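You operate a simulated robot arm through the tools that you are given. There is no shell and no other tool. Be economical: measure what you need, move in short steps, check, and stop when the job is done.

You are at the controls of a simulated robot arm. One attempt, no reset.

## Task
Brush the thread of the nipple in the vise clean, then wind on three turns of tape.
Fine: clockwise seen from above; put the thread brush and the tape roller back; leave the nipple clamped.

The check looks at the end state, three seconds after you hand in, the way a careful person would. Anything else that was tipped, shoved, dropped, spilled or broken makes it a failure.

## Robot
A 7-joint arm with a two-finger parallel gripper, fixed in place. Base frame: the origin is at the foot of the arm, x ahead of it, y to its left, z up. Units: mm, degrees, N and s.
Its first joint turns from -66.0 to 66.0 degrees. Payload 2.4 kg.
The TCP is the grasp point between the finger pads, 30 mm short of the fingertips. In the tool frame z runs along the fingers and y along their closing line. The gripper opens to 94 mm. The fingers are 28 mm wide and 10 mm thick; the gripper's body (50 by 96 mm) begins 55 mm behind the TCP.
Orientation is that of the tool frame in the base frame, as a unit quaternion [x, y, z, w]. With the fingers straight down and closing along the base's y, the tool's x points along the base's -x, its y along +y and its z along -z.

## Interface
- The arm moves only by the tool servo_tool. Its arguments are lists of equal length, an entry for each row: "gripper": the gripper command, from -1 (fully open) to 1 (shut), values between in proportion; "travel": the shift along the base's x, y, z in mm, a list of three; "delta_rot": the turn, a rotation vector about the base's x, y, z in rad, a list of three. In form: {"gripper": [gripper, ...], "travel": [[tx, ty, tz], ...], "delta_rot": [[wx, wy, wz], ...]}. A call has 1 to 8 rows; each row is the pose to reach, as a shift and turn from the pose commanded when the call began. A row lasts 0.2 s, in which the tool goes at most 50 mm and 8.6 degrees; a call with a longer step from one row to the next is refused whole, and so is a gripper value outside its range. A pose out of reach is approached as far as the arm can. The call stops where the force on the tool passes 40 N (or 10 N more than at its start, if that is more) or the arm is blocked; 0.2 s more then pass. The fingers move at their own pace (about 153 mm/s each) and stop on an object; they squeeze with about 24 N. The grip force told is the motor's: it shows also when the fingers shut on nothing. Time passes only in rows, and 0.2 s behind the last, so rows that repeat a pose let the fingers close. It gives the time, the measured TCP pose, the force on the tool (base axes), the opening and the grip force at its end, in the units of the frame above (readings bear some noise), and new pictures: "show" is both (left out), scene, wrist or none.
- Cameras (640 x 400 px; columns grow to the right, rows downward): "scene" is fixed at [46.6, 475.3, 1457.1]; the picture's right is [-0.69, -0.72, 0.00], its down [-0.33, 0.31, -0.89] and it looks along [0.65, -0.62, -0.45] (base axes); focal length 298 px, centre (320, 200). "wrist" rides on the gripper at [76, 14, -102] in the tool frame; the picture's right is [-0.18, 0.98, 0.00], its down [-0.75, -0.14, -0.64] and it looks along [-0.63, -0.12, 0.77] (tool axes); focal length 243 px, centre (320, 200). There is no depth. A picture from a camera that has moved, and an enlarged one, comes with that camera's place and axes in the base frame and with its lens.
- close_up(camera, box): a new picture of the part [left, top, right, bottom] of that camera's present view, enlarged. No time passes.
- close_job(): hands the job in; it is judged then, once.

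Work in short steps. Places have to be worked out from the pictures, the camera data and where the tool is seen: move nearer, look again, correct. Check each grasp and each placing, and mend what went wrong. You have 120 turns and 170 pictures in all, those below and enlarged ones among them. Open the gripper and draw the arm clear of the work before you hand the job in, unless the task says otherwise.

The tools are called after "Call:" as name(argument=value, ...) on one line, values as JSON. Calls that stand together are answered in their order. servo_tool: Moves the arm, as the interface text tells. Its arguments: {"type":"object","properties":{"gripper":{"type":"array"},"travel":{"type":"array"},"delta_rot":{"type":"array"},"show":{"type":"string","enum":["both","scene","wrist","none"]}},"required":["gripper","travel","delta_rot"]} The other tools are called the same way: close_up (camera, box) takes an enlarged picture of a part of a camera's view; close_job () hands the job in.

At the start:

```text
time: 0.0
tool_pos: [397.8, 44.2, 1260.5]
orientation: [0.0, 1.0, 0.0, 0.0]
force: [0.2, 1.5, 0.0]
width: 94.2
gripper_force: 0.1
```

scene: 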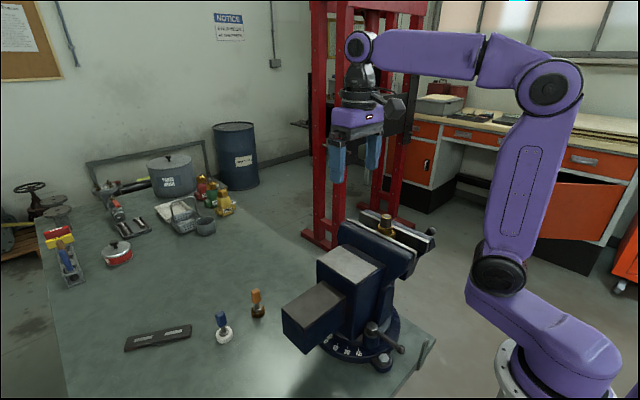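
wrist: 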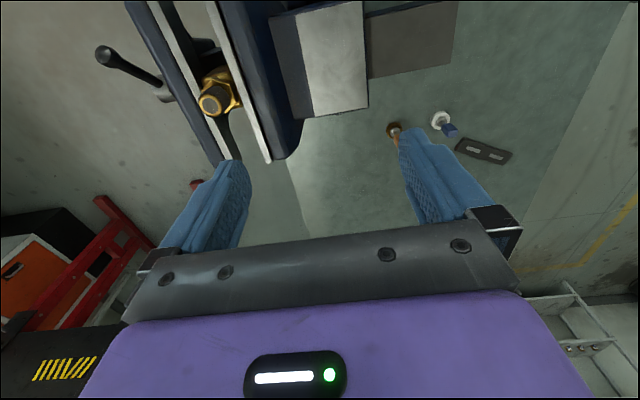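

I start with enlarged views of the vise and the tools on the bench.

Call:
close_up(camera="scene", box=[110, 270, 310, 395])

Call:
close_up(camera="scene", box=[320, 190, 450, 271])

Call:
close_up(camera="wrist", box=[90, 20, 290, 145])

Call:
close_up(camera="wrist", box=[370, 90, 530, 190])

```text
3.20 times, centred on (210, 332) of scene
camera zoom: at [46.6, 475.3, 1457.1], right [-0.69, -0.72, 0.0], down [-0.33, 0.31, -0.89], along [0.65, -0.62, -0.45], focal length 953 px, centre (672, -224)
```

zoom: 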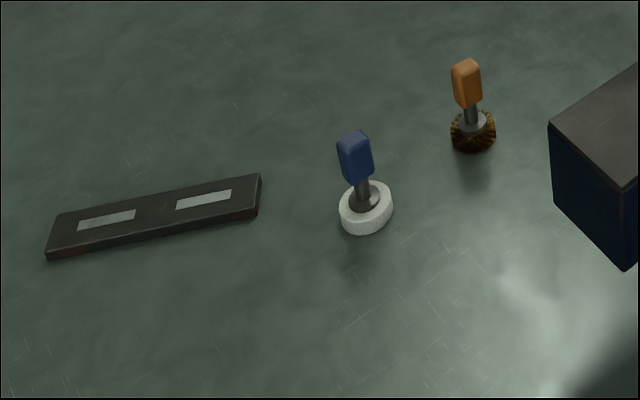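

```text
4.92 times, centred on (385, 230) of scene
camera zoom: at [46.6, 475.3, 1457.1], right [-0.69, -0.72, 0.0], down [-0.33, 0.31, -0.89], along [0.65, -0.62, -0.45], focal length 1466 px, centre (0, 50)
```

zoom: 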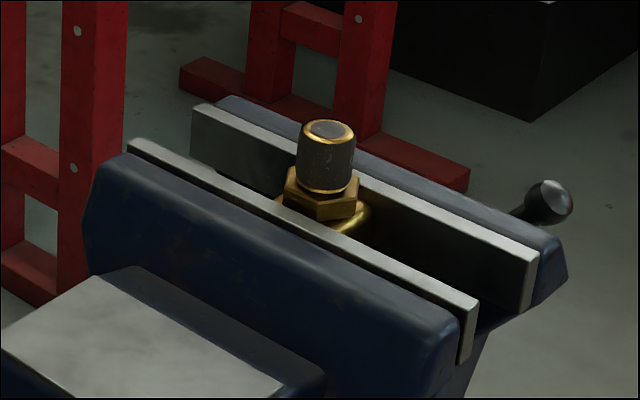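

```text
3.20 times, centred on (190, 82) of wrist
camera zoom: at [322.9, 58.6, 1364.1], right [0.18, 0.98, 0.0], down [0.75, -0.14, 0.64], along [0.63, -0.12, -0.77], focal length 776 px, centre (736, 576)
```

zoom: 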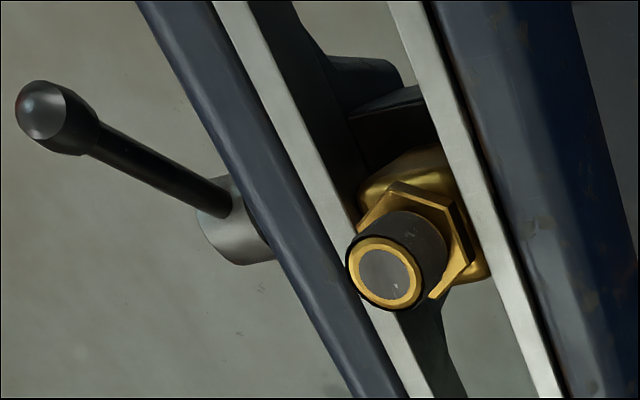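

```text
4.00 times, centred on (450, 140) of wrist
camera zoom: at [322.9, 58.6, 1364.1], right [0.18, 0.98, 0.0], down [0.75, -0.14, 0.64], along [0.63, -0.12, -0.77], focal length 970 px, centre (-200, 440)
```

zoom: 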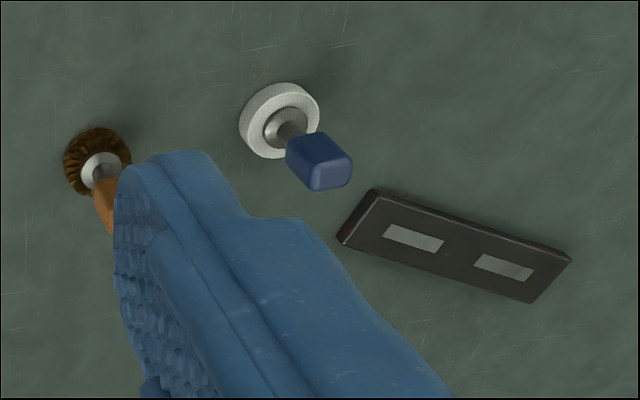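

Triangulating both views puts the brush near (595,187), the roller near (593,291), with the bench at about z≈810, and the nipple top near (389,-73,1099). I'll move high over toward the brush and check reach and the geometry.

Call:
servo_tool(gripper=[-1, -1, -1, -1, -1, -1, -1], travel=[[30, 28, 0], [60, 56, 0], [90, 84, 0], [120, 112, -10], [130, 126, -50], [140, 126, -95], [150, 126, -140]], delta_rot=[[0, 0, 0], [0, 0, 0], [0, 0, 0], [0, 0, 0], [0, 0, 0], [0, 0, 0], [0, 0, 0]])

```text
time: 1.6
tool_pos: [550.1, 168.2, 1123.1]
orientation: [0.0, 1.0, 0.001, 0.001]
force: [-0.5, -0.1, -0.1]
width: 93.8
gripper_force: 0.1
camera wrist: at [473.4, 182.5, 1226.1], right [0.18, 0.98, 0.0], down [0.75, -0.14, 0.64], along [0.63, -0.12, -0.77], focal length 243 px, centre (320, 200)
```

scene: 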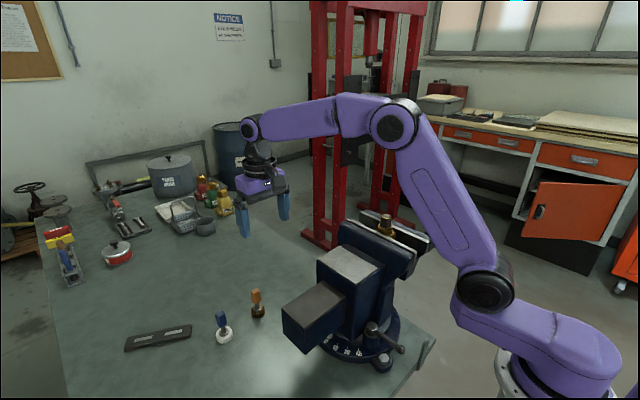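
wrist: 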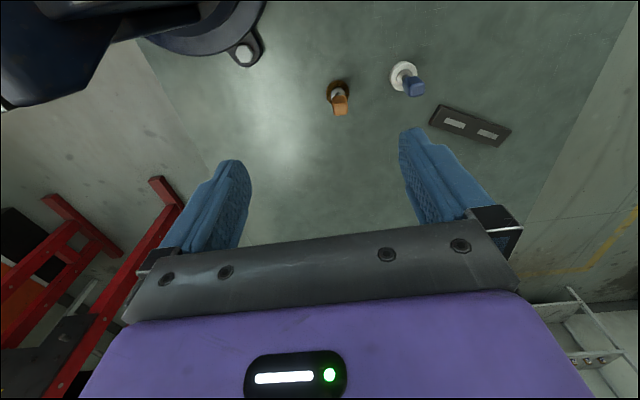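

The new view confirms the brush at about (594,188) and the roller at (589,291). I move over the brush and lower to z≈960.

Call:
servo_tool(gripper=[-1, -1, -1, -1, -1], travel=[[20, 9, -20], [44, 19, -50], [44, 19, -90], [44, 19, -130], [44, 19, -160]], delta_rot=[[0, 0, 0], [0, 0, 0], [0, 0, 0], [0, 0, 0], [0, 0, 0]])

Call:
close_up(camera="scene", box=[180, 220, 308, 300])

```text
time: 2.8
tool_pos: [591.0, 187.8, 958.6]
orientation: [0.0, 1.0, -0.001, 0.0]
force: [0.4, -0.2, 0.1]
width: 94.3
gripper_force: 0.1
camera wrist: at [516.1, 202.7, 1062.6], right [0.18, 0.98, 0.0], down [0.75, -0.14, 0.64], along [0.63, -0.12, -0.77], focal length 243 px, centre (320, 200)
```

scene: 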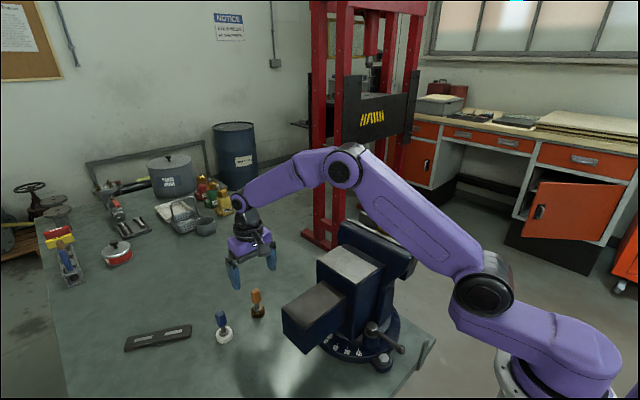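
wrist: 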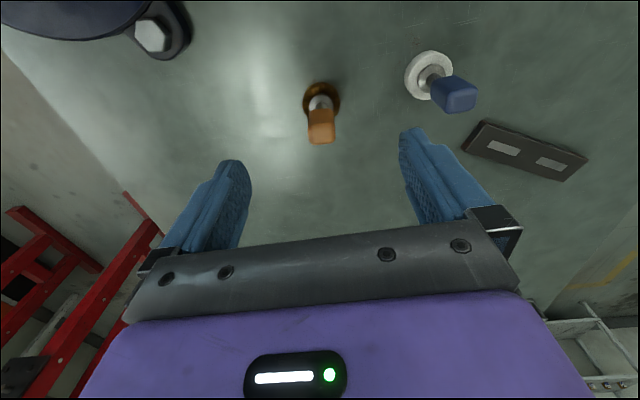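

```text
5.00 times, centred on (244, 260) of scene
camera zoom: at [46.6, 475.3, 1457.1], right [-0.69, -0.72, 0.0], down [-0.33, 0.31, -0.89], along [0.65, -0.62, -0.45], focal length 1488 px, centre (700, -100)
```

zoom: 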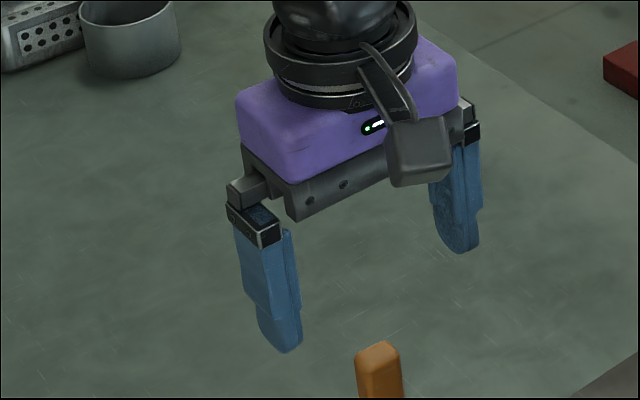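

The brush sits at about (594,188). I enlarge the wrist view for its handle's orientation and size.

Call:
close_up(camera="wrist", box=[260, 40, 500, 190])

```text
2.67 times, centred on (380, 115) of wrist
camera zoom: at [516.1, 202.7, 1062.6], right [0.18, 0.98, 0.0], down [0.75, -0.14, 0.64], along [0.63, -0.12, -0.77], focal length 647 px, centre (160, 427)
```

zoom: 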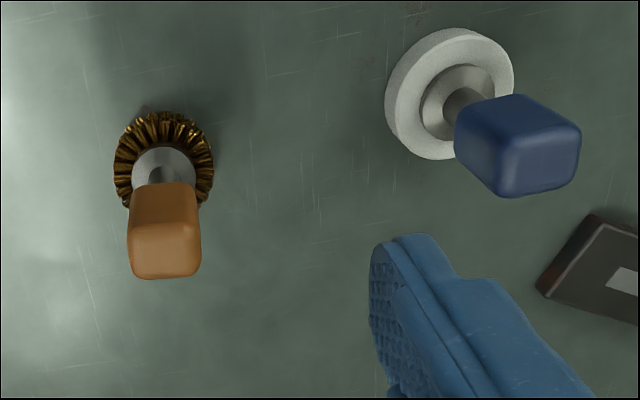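

The orange handle is about axis-aligned, 20 mm wide, spanning z≈839–878. I lower around it to TCP z≈868 with the gripper half open.

Call:
servo_tool(gripper=[-1, -1, -1, -1], travel=[[2, 0, -30], [3, 0, -60], [3, 0, -80], [3, 0, -92]], delta_rot=[[0, 0, 0], [0, 0, 0], [0, 0, 0], [0, 0, 0]])

Call:
close_up(camera="scene", box=[200, 250, 312, 320])

Call:
close_up(camera="wrist", box=[200, 40, 440, 190])

```text
time: 3.8
tool_pos: [593.0, 188.4, 867.4]
orientation: [-0.001, 1.0, 0.0, 0.001]
force: [-1.0, -0.1, 0.4]
width: 94.0
gripper_force: 0.1
camera wrist: at [517.8, 203.7, 971.4], right [0.18, 0.98, 0.0], down [0.75, -0.14, 0.64], along [0.63, -0.12, -0.77], focal length 243 px, centre (320, 200)
```

scene: 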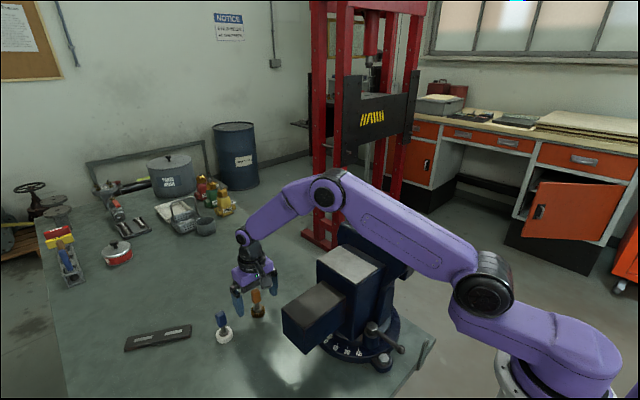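
wrist: 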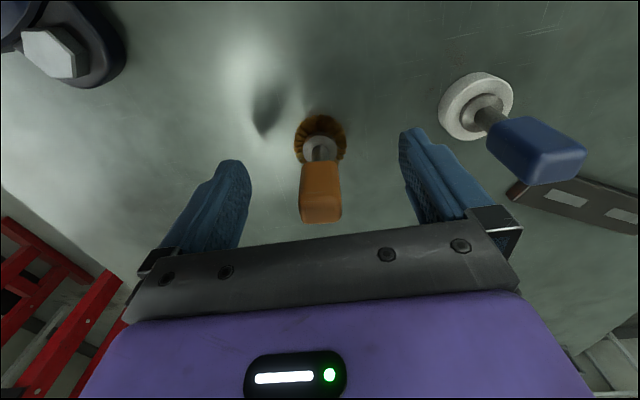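

```text
5.71 times, centred on (256, 285) of scene
camera zoom: at [46.6, 475.3, 1457.1], right [-0.69, -0.72, 0.0], down [-0.33, 0.31, -0.89], along [0.65, -0.62, -0.45], focal length 1701 px, centre (686, -286)
```

zoom: 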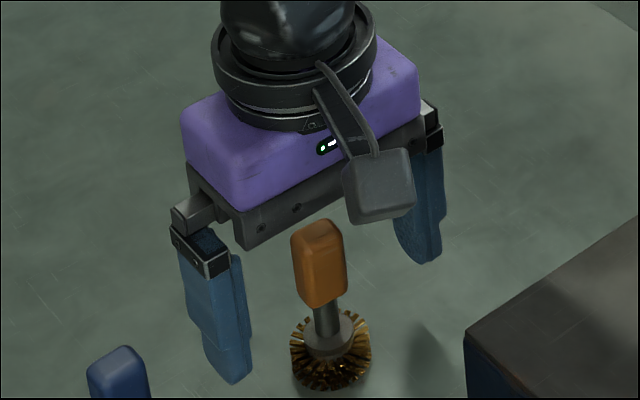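

```text
2.67 times, centred on (320, 115) of wrist
camera zoom: at [517.8, 203.7, 971.4], right [0.18, 0.98, 0.0], down [0.75, -0.14, 0.64], along [0.63, -0.12, -0.77], focal length 647 px, centre (320, 427)
```

zoom: 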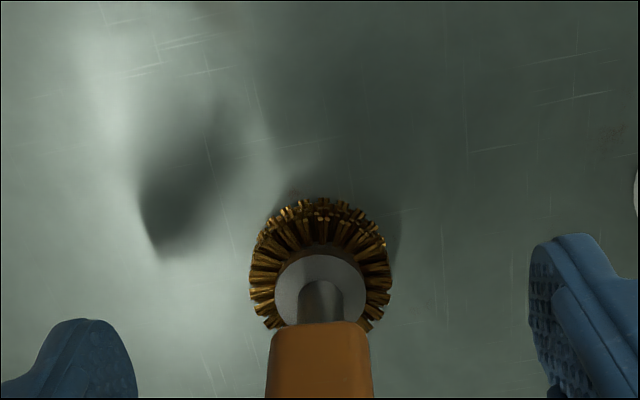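

The handle is between the fingers and centred within a few mm. I raise 5 mm so the fingertips end at the handle's lower edge, shift x by -2, and close.

Call:
servo_tool(gripper=[-1, 0, 0.5, 1, 1, 1], travel=[[-2, 1, 5], [-2, 1, 5], [-2, 1, 5], [-2, 1, 5], [-2, 1, 5], [-2, 1, 5]], delta_rot=[[0, 0, 0], [0, 0, 0], [0, 0, 0], [0, 0, 0], [0, 0, 0], [0, 0, 0]])

Call:
close_up(camera="scene", box=[200, 250, 312, 320])

```text
time: 5.2
tool_pos: [591.2, 190.1, 873.1]
orientation: [0.0, 1.0, 0.001, 0.0]
force: [0.2, 0.0, 0.3]
width: 25.8
gripper_force: 23.9
camera wrist: at [516.9, 204.9, 976.1], right [0.18, 0.98, 0.0], down [0.75, -0.14, 0.64], along [0.63, -0.12, -0.77], focal length 243 px, centre (320, 200)
```

scene: 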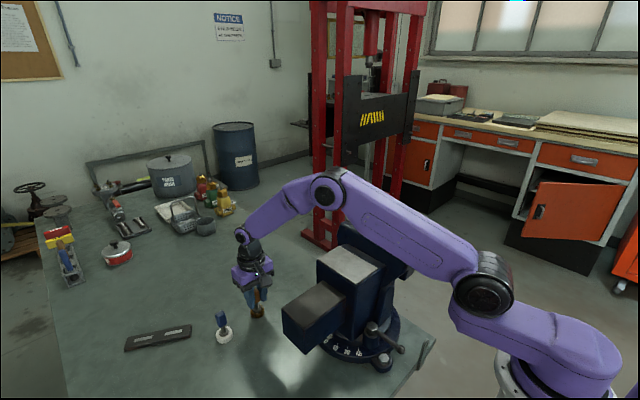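
wrist: 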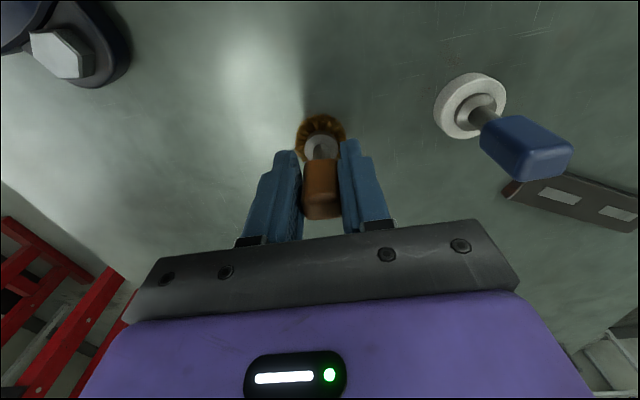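

```text
5.71 times, centred on (256, 285) of scene
camera zoom: at [46.6, 475.4, 1457.1], right [-0.69, -0.72, 0.0], down [-0.33, 0.31, -0.89], along [0.65, -0.62, -0.45], focal length 1701 px, centre (686, -286)
```

zoom: 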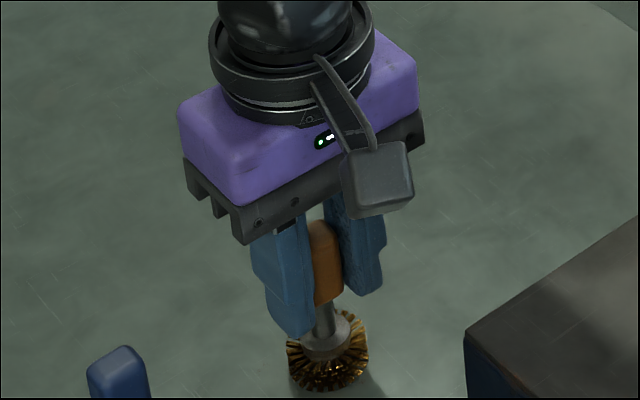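

Grasped (width 25.8, z 873 recorded for the return). I lift straight up to z≈1210.

Call:
servo_tool(gripper=[1, 1, 1, 1, 1, 1, 1, 1], travel=[[0, 0, 10], [0, 0, 50], [0, 0, 98], [0, 0, 146], [0, 0, 194], [0, 0, 242], [0, 0, 290], [0, 0, 335]], delta_rot=[[0, 0, 0], [0, 0, 0], [0, 0, 0], [0, 0, 0], [0, 0, 0], [0, 0, 0], [0, 0, 0], [0, 0, 0]])

Call:
close_up(camera="scene", box=[190, 110, 318, 190])

```text
time: 7.0
tool_pos: [588.9, 187.8, 1207.9]
orientation: [0.0, 1.0, 0.0, 0.0]
force: [0.2, 0.4, -0.9]
width: 25.6
gripper_force: 24.0
out of reach, approached as far as the arm can: row 8
camera wrist: at [513.9, 202.1, 1311.2], right [0.18, 0.98, 0.0], down [0.76, -0.14, 0.64], along [0.63, -0.12, -0.77], focal length 243 px, centre (320, 200)
```

scene: 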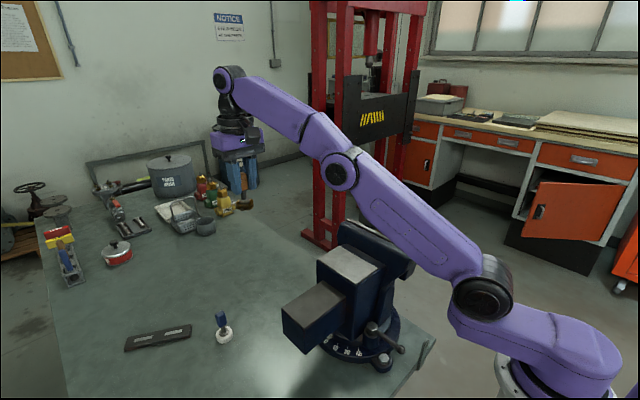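
wrist: 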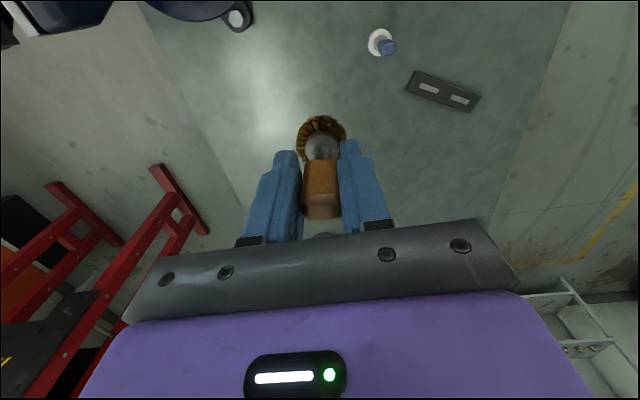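

```text
5.00 times, centred on (254, 150) of scene
camera zoom: at [46.7, 475.4, 1457.1], right [-0.69, -0.72, 0.0], down [-0.33, 0.31, -0.89], along [0.65, -0.62, -0.45], focal length 1488 px, centre (650, 450)
```

zoom: 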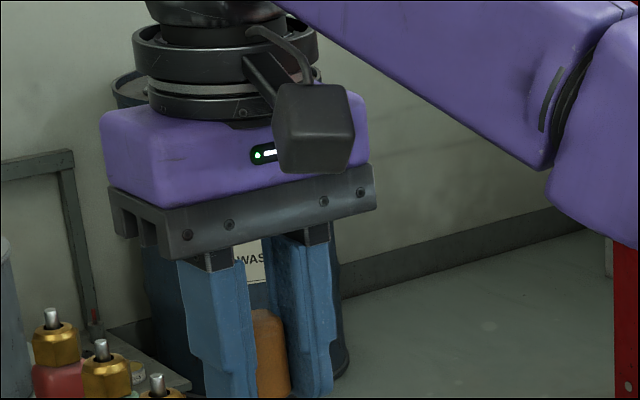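

I hold the brush; now move at this height to near the nipple, at about (400,20), for a closer look.

Call:
servo_tool(gripper=[1, 1, 1, 1, 1, 1, 1], travel=[[-28, -24, 0], [-56, -48, 0], [-84, -72, 0], [-112, -96, 0], [-140, -120, 0], [-168, -144, 0], [-190, -165, 0]], delta_rot=[[0, 0, 0], [0, 0, 0], [0, 0, 0], [0, 0, 0], [0, 0, 0], [0, 0, 0], [0, 0, 0]])

Call:
close_up(camera="scene", box=[310, 160, 470, 260])

Call:
close_up(camera="wrist", box=[150, 0, 390, 150])

```text
time: 8.6
tool_pos: [400.0, 24.8, 1209.8]
orientation: [0.001, 1.0, 0.0, 0.0]
force: [-0.3, -0.1, -1.1]
width: 26.0
gripper_force: 24.0
camera wrist: at [324.5, 38.8, 1313.5], right [0.18, 0.98, 0.0], down [0.75, -0.14, 0.64], along [0.63, -0.12, -0.77], focal length 243 px, centre (320, 200)
```

scene: 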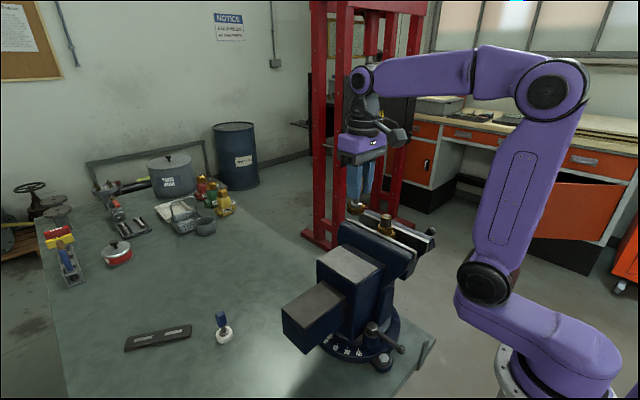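
wrist: 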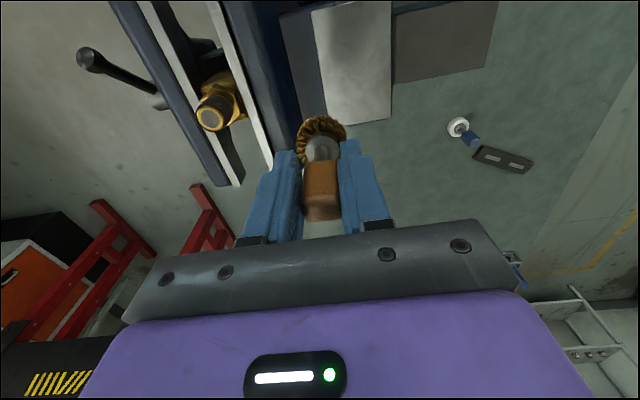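

```text
4.00 times, centred on (390, 210) of scene
camera zoom: at [46.6, 475.3, 1457.1], right [-0.69, -0.72, 0.0], down [-0.33, 0.31, -0.89], along [0.65, -0.62, -0.45], focal length 1191 px, centre (40, 160)
```

zoom: 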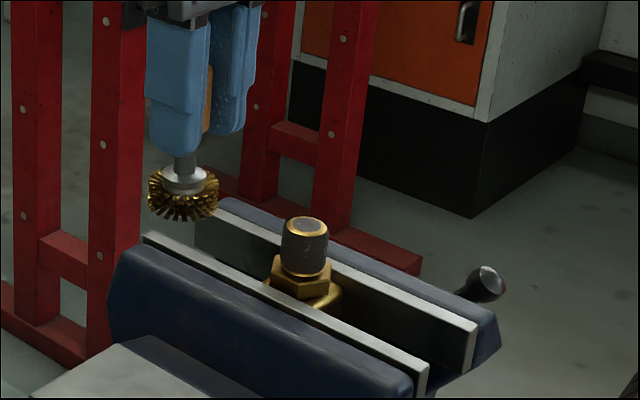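

```text
2.67 times, centred on (270, 75) of wrist
camera zoom: at [324.5, 38.8, 1313.5], right [0.18, 0.98, 0.0], down [0.75, -0.14, 0.64], along [0.63, -0.12, -0.77], focal length 647 px, centre (453, 533)
```

zoom: 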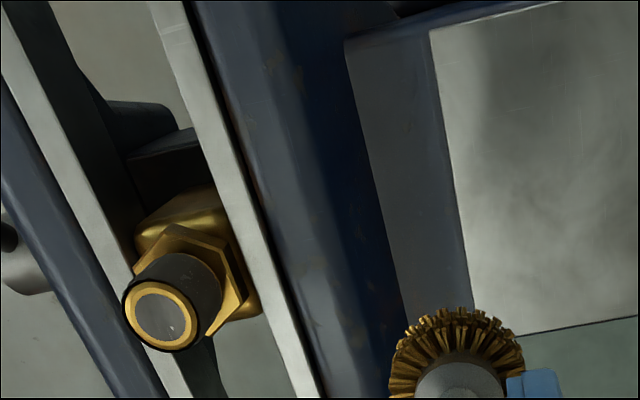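

Nipple top triangulates to (389,-72,1101); thread spans z≈1072–1100. The brush disc is about 60 mm below the TCP. I go beside the nipple at +y, 60 mm off, with the disc at thread height.

Call:
servo_tool(gripper=[1, 1, 1, 1], travel=[[-12, -30, 0], [-12, -37, -30], [-12, -37, -55], [-12, -37, -65]], delta_rot=[[0, 0, 0], [0, 0, 0], [0, 0, 0], [0, 0, 0]])

Call:
close_up(camera="scene", box=[330, 180, 442, 250])

Call:
close_up(camera="wrist", box=[150, 50, 390, 200])

```text
time: 9.6
tool_pos: [387.9, -13.2, 1142.2]
orientation: [0.0, 1.0, 0.0, 0.0]
force: [0.5, 0.2, -0.7]
width: 25.6
gripper_force: 24.1
camera wrist: at [312.6, 1.5, 1246.2], right [0.18, 0.98, 0.0], down [0.75, -0.14, 0.64], along [0.63, -0.12, -0.77], focal length 243 px, centre (320, 200)
```

scene: 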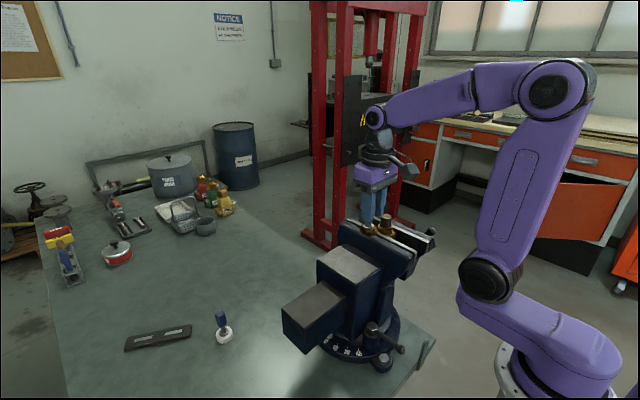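
wrist: 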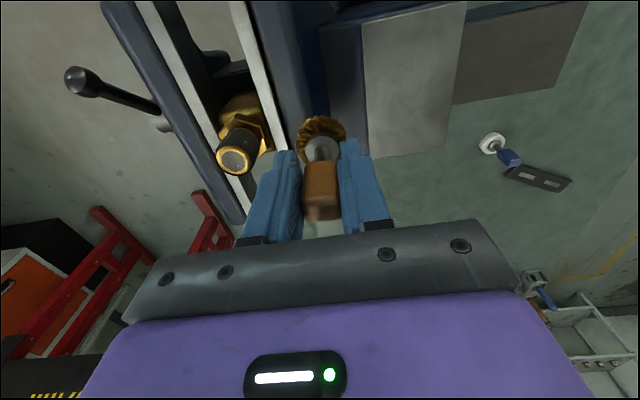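

```text
5.71 times, centred on (386, 215) of scene
camera zoom: at [46.6, 475.3, 1457.1], right [-0.69, -0.72, 0.0], down [-0.33, 0.31, -0.89], along [0.65, -0.62, -0.45], focal length 1701 px, centre (-57, 114)
```

zoom: 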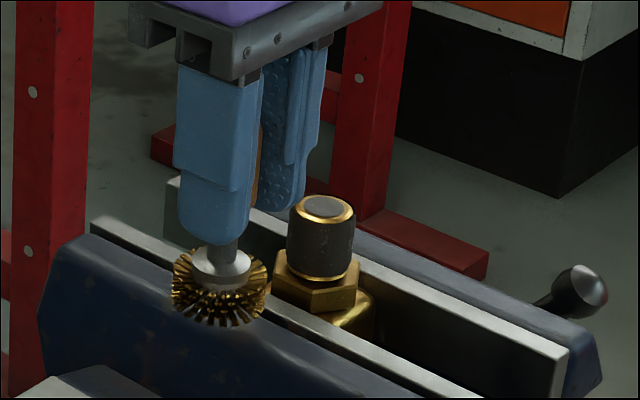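

```text
2.67 times, centred on (270, 125) of wrist
camera zoom: at [312.6, 1.5, 1246.2], right [0.18, 0.98, 0.0], down [0.75, -0.14, 0.64], along [0.63, -0.12, -0.77], focal length 647 px, centre (453, 400)
```

zoom: 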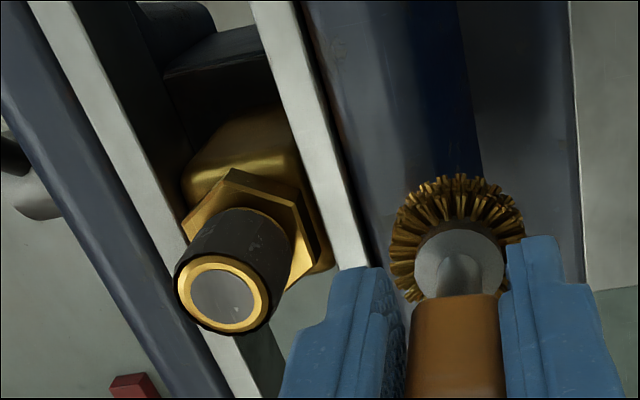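

The disc is about 60 mm in +y and about 7 mm in +x from the nipple axis, at thread height. I raise 3 mm, shift x -7, and edge toward the thread watching the force.

Call:
servo_tool(gripper=[1, 1, 1, 1, 1], travel=[[-7, -8, 3], [-7, -15, 3], [-7, -19, 3], [-7, -22, 3], [-7, -22, 3]], delta_rot=[[0, 0, 0], [0, 0, 0], [0, 0, 0], [0, 0, 0], [0, 0, 0]])

Call:
close_up(camera="scene", box=[340, 190, 420, 240])

Call:
close_up(camera="wrist", box=[200, 80, 360, 180])

```text
time: 10.8
tool_pos: [381.1, -35.6, 1145.3]
orientation: [0.0, 1.0, 0.001, 0.001]
force: [-0.7, -0.1, -0.2]
width: 25.5
gripper_force: 24.1
camera wrist: at [305.2, -21.0, 1249.2], right [0.18, 0.98, 0.0], down [0.75, -0.14, 0.64], along [0.63, -0.12, -0.77], focal length 243 px, centre (320, 200)
```

scene: 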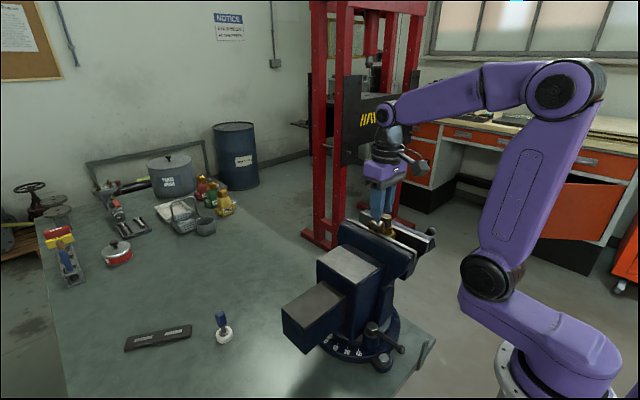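
wrist: 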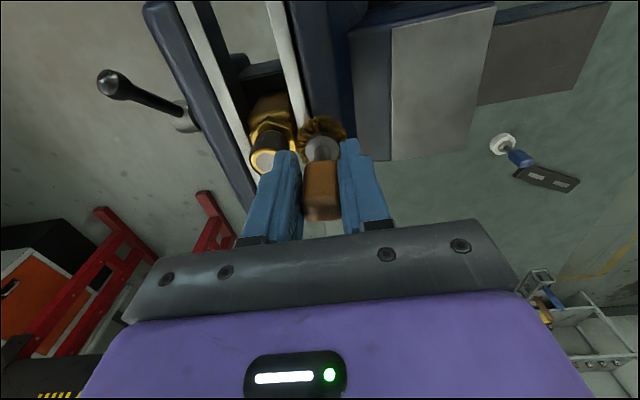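

```text
8.00 times, centred on (380, 215) of scene
camera zoom: at [46.6, 475.3, 1457.1], right [-0.69, -0.72, 0.0], down [-0.33, 0.31, -0.89], along [0.65, -0.62, -0.45], focal length 2382 px, centre (-160, 80)
```

zoom: 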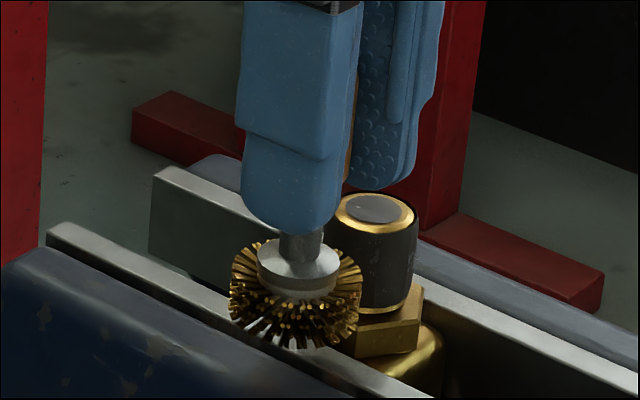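

```text
4.00 times, centred on (280, 130) of wrist
camera zoom: at [305.2, -21.0, 1249.2], right [0.18, 0.98, 0.0], down [0.75, -0.14, 0.64], along [0.63, -0.12, -0.77], focal length 970 px, centre (480, 480)
```

zoom: 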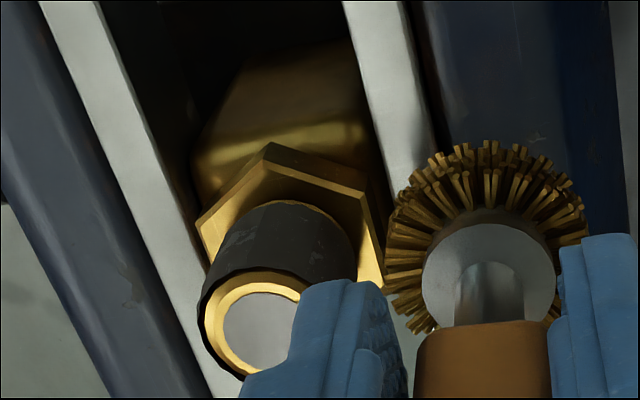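

No contact yet. I edge on -y in small steps.

Call:
servo_tool(gripper=[1, 1, 1, 1], travel=[[0, -1.5, 0], [0, -3, 0], [0, -4.5, 0], [0, -4.5, 0]], delta_rot=[[0, 0, 0], [0, 0, 0], [0, 0, 0], [0, 0, 0]], show="none")

Call:
close_up(camera="wrist", box=[200, 80, 360, 180])

```text
time: 11.8
tool_pos: [382.0, -40.8, 1146.0]
orientation: [-0.001, 1.0, 0.0, 0.0]
force: [-0.2, 0.0, -2.0]
width: 25.6
gripper_force: 24.3
```

```text
4.00 times, centred on (280, 130) of wrist
camera zoom: at [306.3, -26.0, 1249.5], right [0.18, 0.98, 0.0], down [0.75, -0.14, 0.64], along [0.63, -0.12, -0.77], focal length 970 px, centre (480, 480)
```

zoom: 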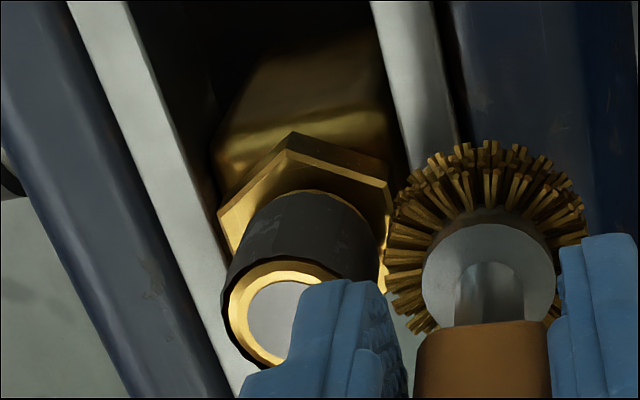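

The gap is about 2 mm. I continue in 1 mm steps.

Call:
servo_tool(gripper=[1, 1, 1, 1], travel=[[0, -1, 0], [0, -2, 0], [0, -3, 0], [0, -3, 0]], delta_rot=[[0, 0, 0], [0, 0, 0], [0, 0, 0], [0, 0, 0]], show="none")

Call:
close_up(camera="wrist", box=[200, 80, 360, 180])

Call:
close_up(camera="scene", box=[340, 190, 420, 240])

```text
time: 12.8
tool_pos: [382.3, -43.4, 1147.0]
orientation: [0.0, 1.0, -0.001, 0.0]
force: [-0.5, -0.3, -1.5]
width: 25.5
gripper_force: 24.2
```

```text
4.00 times, centred on (280, 130) of wrist
camera zoom: at [305.8, -28.6, 1249.9], right [0.18, 0.98, 0.0], down [0.75, -0.14, 0.64], along [0.63, -0.12, -0.77], focal length 970 px, centre (480, 480)
```

zoom: 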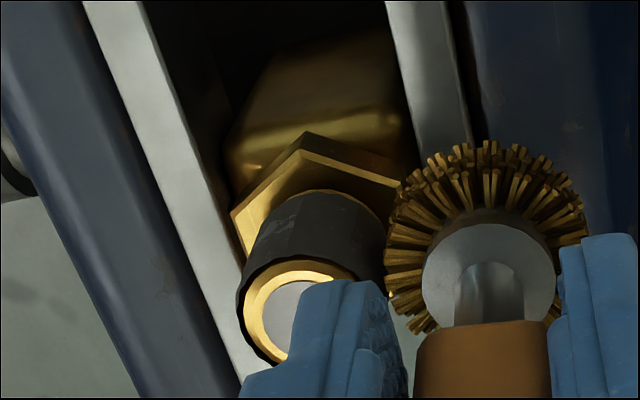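

```text
8.00 times, centred on (380, 215) of scene
camera zoom: at [46.6, 475.3, 1457.1], right [-0.69, -0.72, 0.0], down [-0.33, 0.31, -0.89], along [0.65, -0.62, -0.45], focal length 2382 px, centre (-160, 80)
```

zoom: 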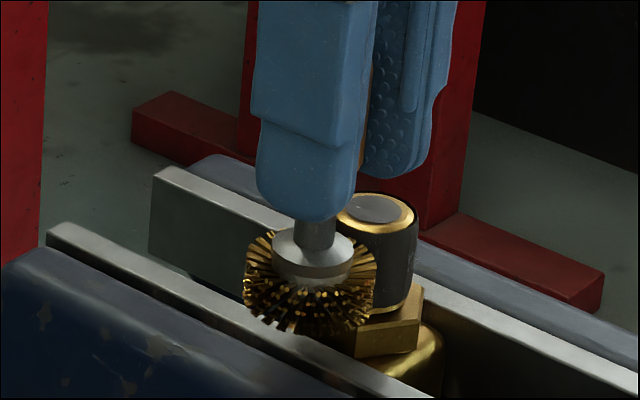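

Bristles now meet the thread's edge visually, force still ~0. I press 2 mm further.

Call:
servo_tool(gripper=[1, 1, 1, 1], travel=[[0, -1, 0], [0, -2, 0], [0, -2, 0], [0, -2, 0]], delta_rot=[[0, 0, 0], [0, 0, 0], [0, 0, 0], [0, 0, 0]], show="none")

Call:
close_up(camera="wrist", box=[200, 80, 360, 180])

```text
time: 13.8
tool_pos: [380.1, -45.8, 1146.9]
orientation: [0.0, 1.0, 0.001, 0.0]
force: [0.3, 0.9, -1.1]
width: 25.7
gripper_force: 23.6
```

```text
4.00 times, centred on (280, 130) of wrist
camera zoom: at [305.3, -31.1, 1249.7], right [0.18, 0.98, 0.0], down [0.75, -0.14, 0.64], along [0.63, -0.12, -0.77], focal length 970 px, centre (480, 480)
```

zoom: 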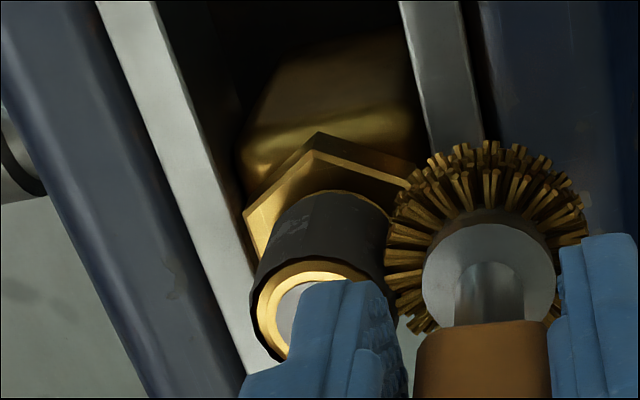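

Fy reads +0.9 N, perhaps first touch. One more mm to see whether it grows.

Call:
servo_tool(gripper=[1, 1, 1], travel=[[0, -1.5, 0], [0, -1.5, 0], [0, -1.5, 0]], delta_rot=[[0, 0, 0], [0, 0, 0], [0, 0, 0]], show="none")

Call:
close_up(camera="wrist", box=[200, 80, 360, 180])

```text
time: 14.6
tool_pos: [381.4, -46.2, 1146.0]
orientation: [0.0, 1.0, -0.001, 0.0]
force: [-0.4, 6.6, 1.2]
width: 25.7
gripper_force: 23.9
```

```text
4.00 times, centred on (280, 130) of wrist
camera zoom: at [305.1, -32.5, 1249.5], right [0.18, 0.98, 0.0], down [0.75, -0.14, 0.64], along [0.63, -0.12, -0.77], focal length 970 px, centre (480, 480)
```

zoom: 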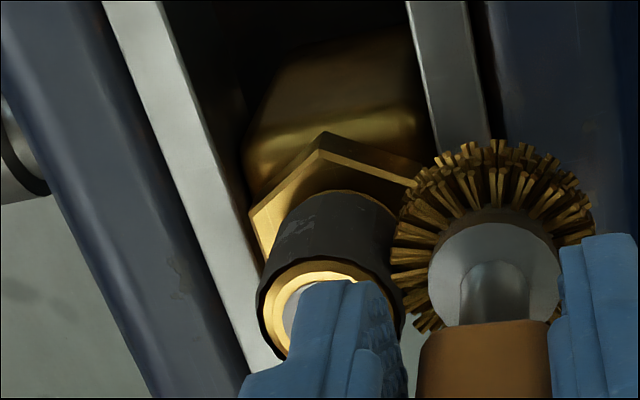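

Contact confirmed (Fy 6.6 N). I back off and go around clockwise to the +x side to find contact there, so the orbit centre comes out of the touches.

Call:
servo_tool(gripper=[1, 1, 1, 1, 1, 1], travel=[[0, 8, 0], [22, 8, 0], [44, 2, 0], [44, -14, 0], [44, -30, 0], [44, -30, 0]], delta_rot=[[0, 0, 0], [0, 0, 0], [0, 0, 0], [0, 0, 0], [0, 0, 0], [0, 0, 0]], show="none")

Call:
close_up(camera="wrist", box=[240, 50, 400, 150])

Call:
close_up(camera="scene", box=[340, 190, 420, 240])

```text
time: 16.0
tool_pos: [425.6, -78.1, 1145.9]
orientation: [0.0, 1.0, 0.0, 0.0]
force: [0.7, 0.1, -1.5]
width: 25.7
gripper_force: 24.4
```

```text
4.00 times, centred on (320, 100) of wrist
camera zoom: at [350.2, -62.4, 1250.6], right [0.18, 0.98, 0.0], down [0.75, -0.14, 0.64], along [0.63, -0.12, -0.77], focal length 970 px, centre (320, 600)
```

zoom: 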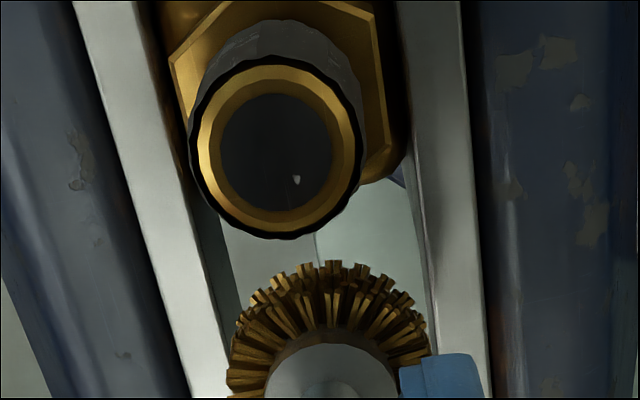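

```text
8.00 times, centred on (380, 215) of scene
camera zoom: at [46.7, 475.3, 1457.1], right [-0.69, -0.72, 0.0], down [-0.33, 0.31, -0.89], along [0.65, -0.62, -0.45], focal length 2382 px, centre (-160, 80)
```

zoom: 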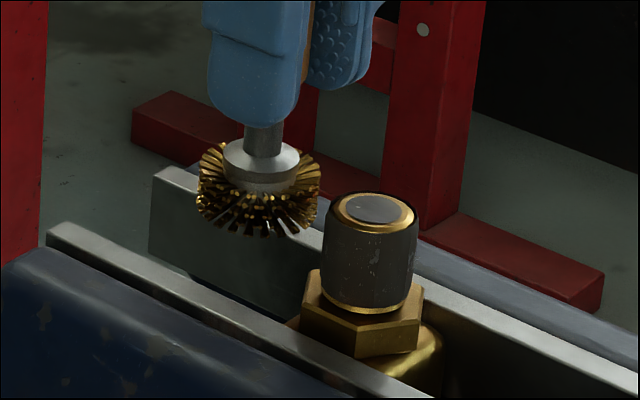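

From this near-overhead view the nipple axis is about (389,-76.5), the brush offset about (+5,+1.6), contact radius ≈31.7. I approach in -x; contact is expected near TCP x≈416.

Call:
servo_tool(gripper=[1, 1, 1, 1, 1], travel=[[-4, 0, 0], [-7, 0, 0], [-8.5, 0, 0], [-8.5, 0, 0], [-8.5, 0, 0]], delta_rot=[[0, 0, 0], [0, 0, 0], [0, 0, 0], [0, 0, 0], [0, 0, 0]], show="none")

```text
time: 17.2
tool_pos: [417.5, -75.8, 1146.6]
orientation: [0.0, 1.0, -0.001, 0.0]
force: [1.0, 0.2, -0.7]
width: 25.5
gripper_force: 24.5
```

Force is within noise; I edge on 1 mm at a time.

Call:
servo_tool(gripper=[1, 1, 1], travel=[[-1.5, 0, 0], [-1.5, 0, 0], [-1.5, 0, 0]], delta_rot=[[0, 0, 0], [0, 0, 0], [0, 0, 0]], show="none")

Call:
close_up(camera="wrist", box=[240, 50, 400, 150])

```text
time: 18.0
tool_pos: [416.0, -76.4, 1147.1]
orientation: [0.0, 1.0, 0.0, 0.0]
force: [-0.4, 0.5, -1.3]
width: 25.3
gripper_force: 23.9
```

```text
4.00 times, centred on (320, 100) of wrist
camera zoom: at [340.2, -62.0, 1249.6], right [0.18, 0.98, 0.0], down [0.75, -0.14, 0.64], along [0.63, -0.12, -0.77], focal length 970 px, centre (320, 600)
```

zoom: 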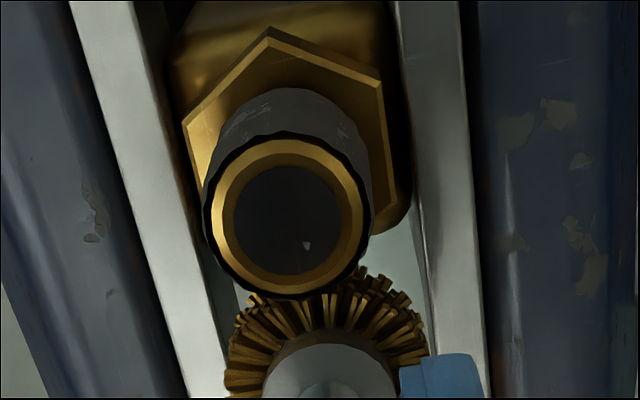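

Call:
servo_tool(gripper=[1, 1, 1, 1], travel=[[-1, 0, 0], [-2, 0, 0], [-2, 0, 0], [-2, 0, 0]], delta_rot=[[0, 0, 0], [0, 0, 0], [0, 0, 0], [0, 0, 0]], show="none")

```text
time: 19.0
tool_pos: [413.7, -75.3, 1147.0]
orientation: [0.001, 1.0, 0.0, 0.002]
force: [9.0, 0.0, -0.8]
width: 25.7
gripper_force: 23.2
```

Contact on +x at TCP x≈414 (Fx 9 N). I circle clockwise to the -y side with clearance.

Call:
servo_tool(gripper=[1, 1, 1, 1, 1, 1], travel=[[7, 0, 0], [2, -20, 0], [-10, -36, 0], [-31, -42, 0], [-31, -39, 0], [-31, -39, 0]], delta_rot=[[0, 0, 0], [0, 0, 0], [0, 0, 0], [0, 0, 0], [0, 0, 0], [0, 0, 0]], show="none")

Call:
close_up(camera="wrist", box=[240, 50, 480, 200])

```text
time: 20.4
tool_pos: [380.5, -113.9, 1144.8]
orientation: [0.0, 1.0, 0.0, -0.001]
force: [-0.3, -0.7, -0.8]
width: 25.9
gripper_force: 23.6
```

```text
2.67 times, centred on (360, 125) of wrist
camera zoom: at [305.6, -100.8, 1249.1], right [0.18, 0.98, 0.0], down [0.75, -0.14, 0.64], along [0.63, -0.12, -0.77], focal length 647 px, centre (213, 400)
```

zoom: 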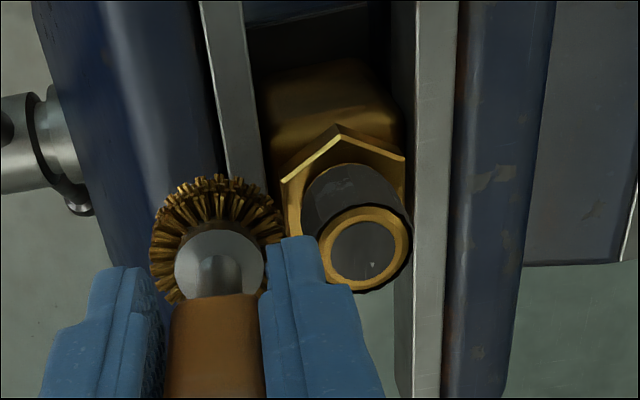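

Clear. I edge +y.

Call:
servo_tool(gripper=[1, 1, 1, 1], travel=[[0, 2, 0], [0, 4, 0], [0, 4, 0], [0, 4, 0]], delta_rot=[[0, 0, 0], [0, 0, 0], [0, 0, 0], [0, 0, 0]], show="none")

```text
time: 21.4
tool_pos: [380.2, -110.2, 1144.1]
orientation: [0.0, 1.0, 0.001, 0.0]
force: [-0.8, 0.2, -0.7]
width: 25.3
gripper_force: 24.2
```

Call:
servo_tool(gripper=[1, 1, 1, 1], travel=[[0, 1, 0], [0, 2, 0], [0, 2, 0], [0, 2, 0]], delta_rot=[[0, 0, 0], [0, 0, 0], [0, 0, 0], [0, 0, 0]], show="none")

```text
time: 22.4
tool_pos: [380.9, -108.4, 1146.4]
orientation: [0.0, 1.0, 0.0, 0.0]
force: [0.5, 0.7, -1.0]
width: 25.7
gripper_force: 24.0
```

Still free at y≈-108; another 1.5 mm.

Call:
servo_tool(gripper=[1, 1, 1, 1], travel=[[0, 1, 0], [0, 1.5, 0], [0, 1.5, 0], [0, 1.5, 0]], delta_rot=[[0, 0, 0], [0, 0, 0], [0, 0, 0], [0, 0, 0]], show="none")

Call:
close_up(camera="wrist", box=[240, 50, 480, 200])

Call:
close_up(camera="scene", box=[340, 190, 420, 240])

```text
time: 23.4
tool_pos: [381.2, -107.7, 1145.4]
orientation: [0.0, 1.0, 0.0, 0.0]
force: [-2.2, -3.8, -0.1]
width: 25.6
gripper_force: 24.1
```

```text
2.67 times, centred on (360, 125) of wrist
camera zoom: at [306.5, -94.1, 1248.6], right [0.18, 0.98, 0.0], down [0.75, -0.14, 0.64], along [0.63, -0.12, -0.77], focal length 647 px, centre (213, 400)
```

zoom: 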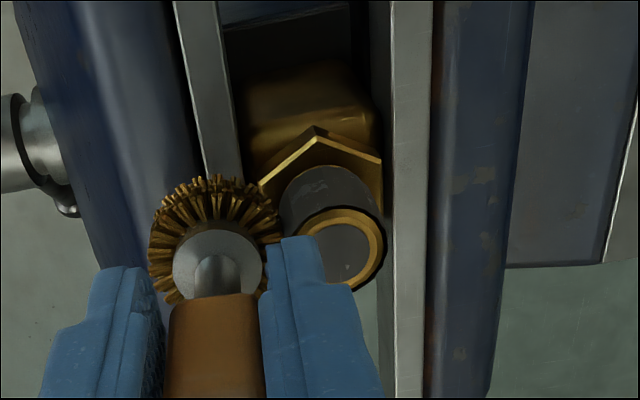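

```text
8.00 times, centred on (380, 215) of scene
camera zoom: at [46.6, 475.2, 1457.2], right [-0.69, -0.72, 0.0], down [-0.33, 0.31, -0.89], along [0.65, -0.62, -0.45], focal length 2382 px, centre (-160, 80)
```

zoom: 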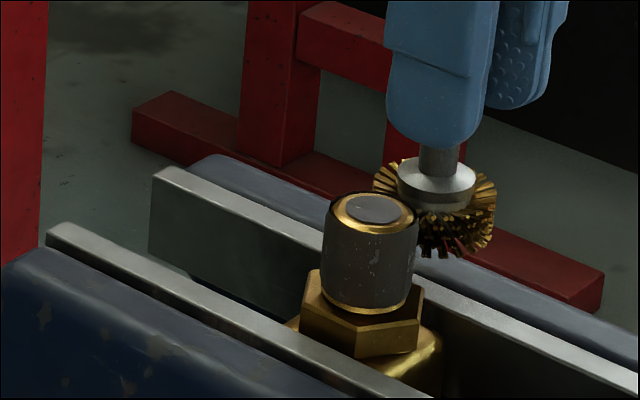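

Contact at y≈-107.7 gives an orbit centre of about (383.3,-76.8) in TCP terms with contact radius ≈31. I start brushing clockwise: south to west at radius 30.2, and check the force.

Call:
servo_tool(gripper=[1, 1, 1, 1, 1, 1, 1], travel=[[-5.5, 1, 0], [-12.8, 4, 0], [-19.1, 8.8, 0], [-23.9, 15.1, 0], [-26.9, 22.4, 0], [-27.9, 30.2, 0], [-27.9, 30.2, 0]], delta_rot=[[0, 0, 0], [0, 0, 0], [0, 0, 0], [0, 0, 0], [0, 0, 0], [0, 0, 0], [0, 0, 0]], show="none")

Call:
close_up(camera="scene", box=[340, 190, 420, 240])

```text
time: 25.0
tool_pos: [352.7, -77.2, 1144.7]
orientation: [0.0, 1.0, 0.0, -0.002]
force: [-8.8, -3.2, -2.6]
width: 26.0
gripper_force: 23.9
```

```text
8.00 times, centred on (380, 215) of scene
camera zoom: at [46.3, 475.2, 1457.2], right [-0.69, -0.72, 0.0], down [-0.33, 0.31, -0.89], along [0.65, -0.62, -0.45], focal length 2382 px, centre (-160, 80)
```

zoom: 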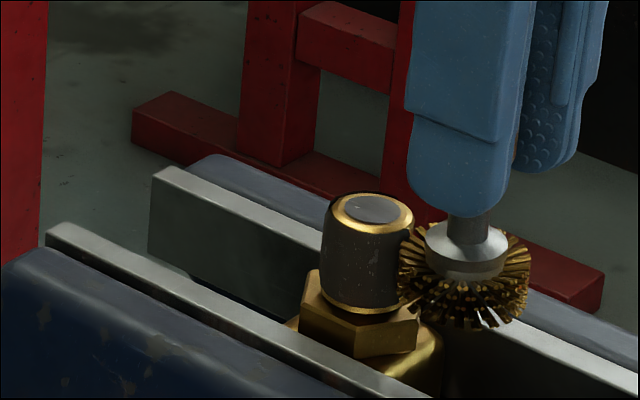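

Good contact on the west side (about 9 N). I continue west to north, slightly easing.

Call:
servo_tool(gripper=[1, 1, 1, 1, 1, 1, 1], travel=[[0.3, 7.8, 0], [3.4, 15.2, 0], [8.2, 21.4, 0], [14.4, 26.2, 0], [21.8, 29.3, 0], [29.6, 30.3, 0], [29.6, 30.3, 0]], delta_rot=[[0, 0, 0], [0, 0, 0], [0, 0, 0], [0, 0, 0], [0, 0, 0], [0, 0, 0], [0, 0, 0]], show="none")

Call:
close_up(camera="scene", box=[340, 190, 420, 240])

```text
time: 26.6
tool_pos: [382.9, -45.7, 1146.5]
orientation: [0.001, 1.0, -0.001, 0.001]
force: [0.3, 2.8, 0.2]
width: 25.8
gripper_force: 24.4
```

```text
8.00 times, centred on (380, 215) of scene
camera zoom: at [46.6, 475.5, 1457.1], right [-0.69, -0.72, 0.0], down [-0.33, 0.31, -0.89], along [0.65, -0.62, -0.45], focal length 2382 px, centre (-160, 80)
```

zoom: 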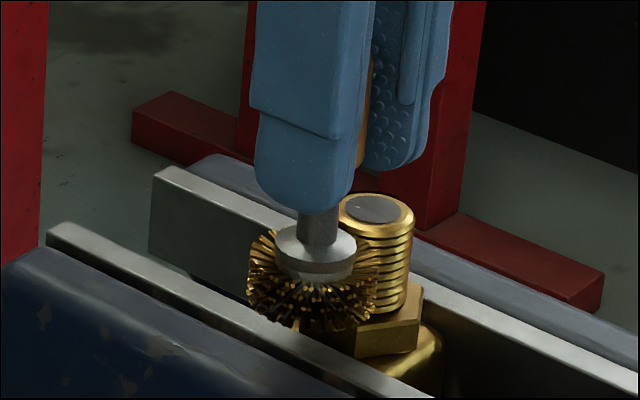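

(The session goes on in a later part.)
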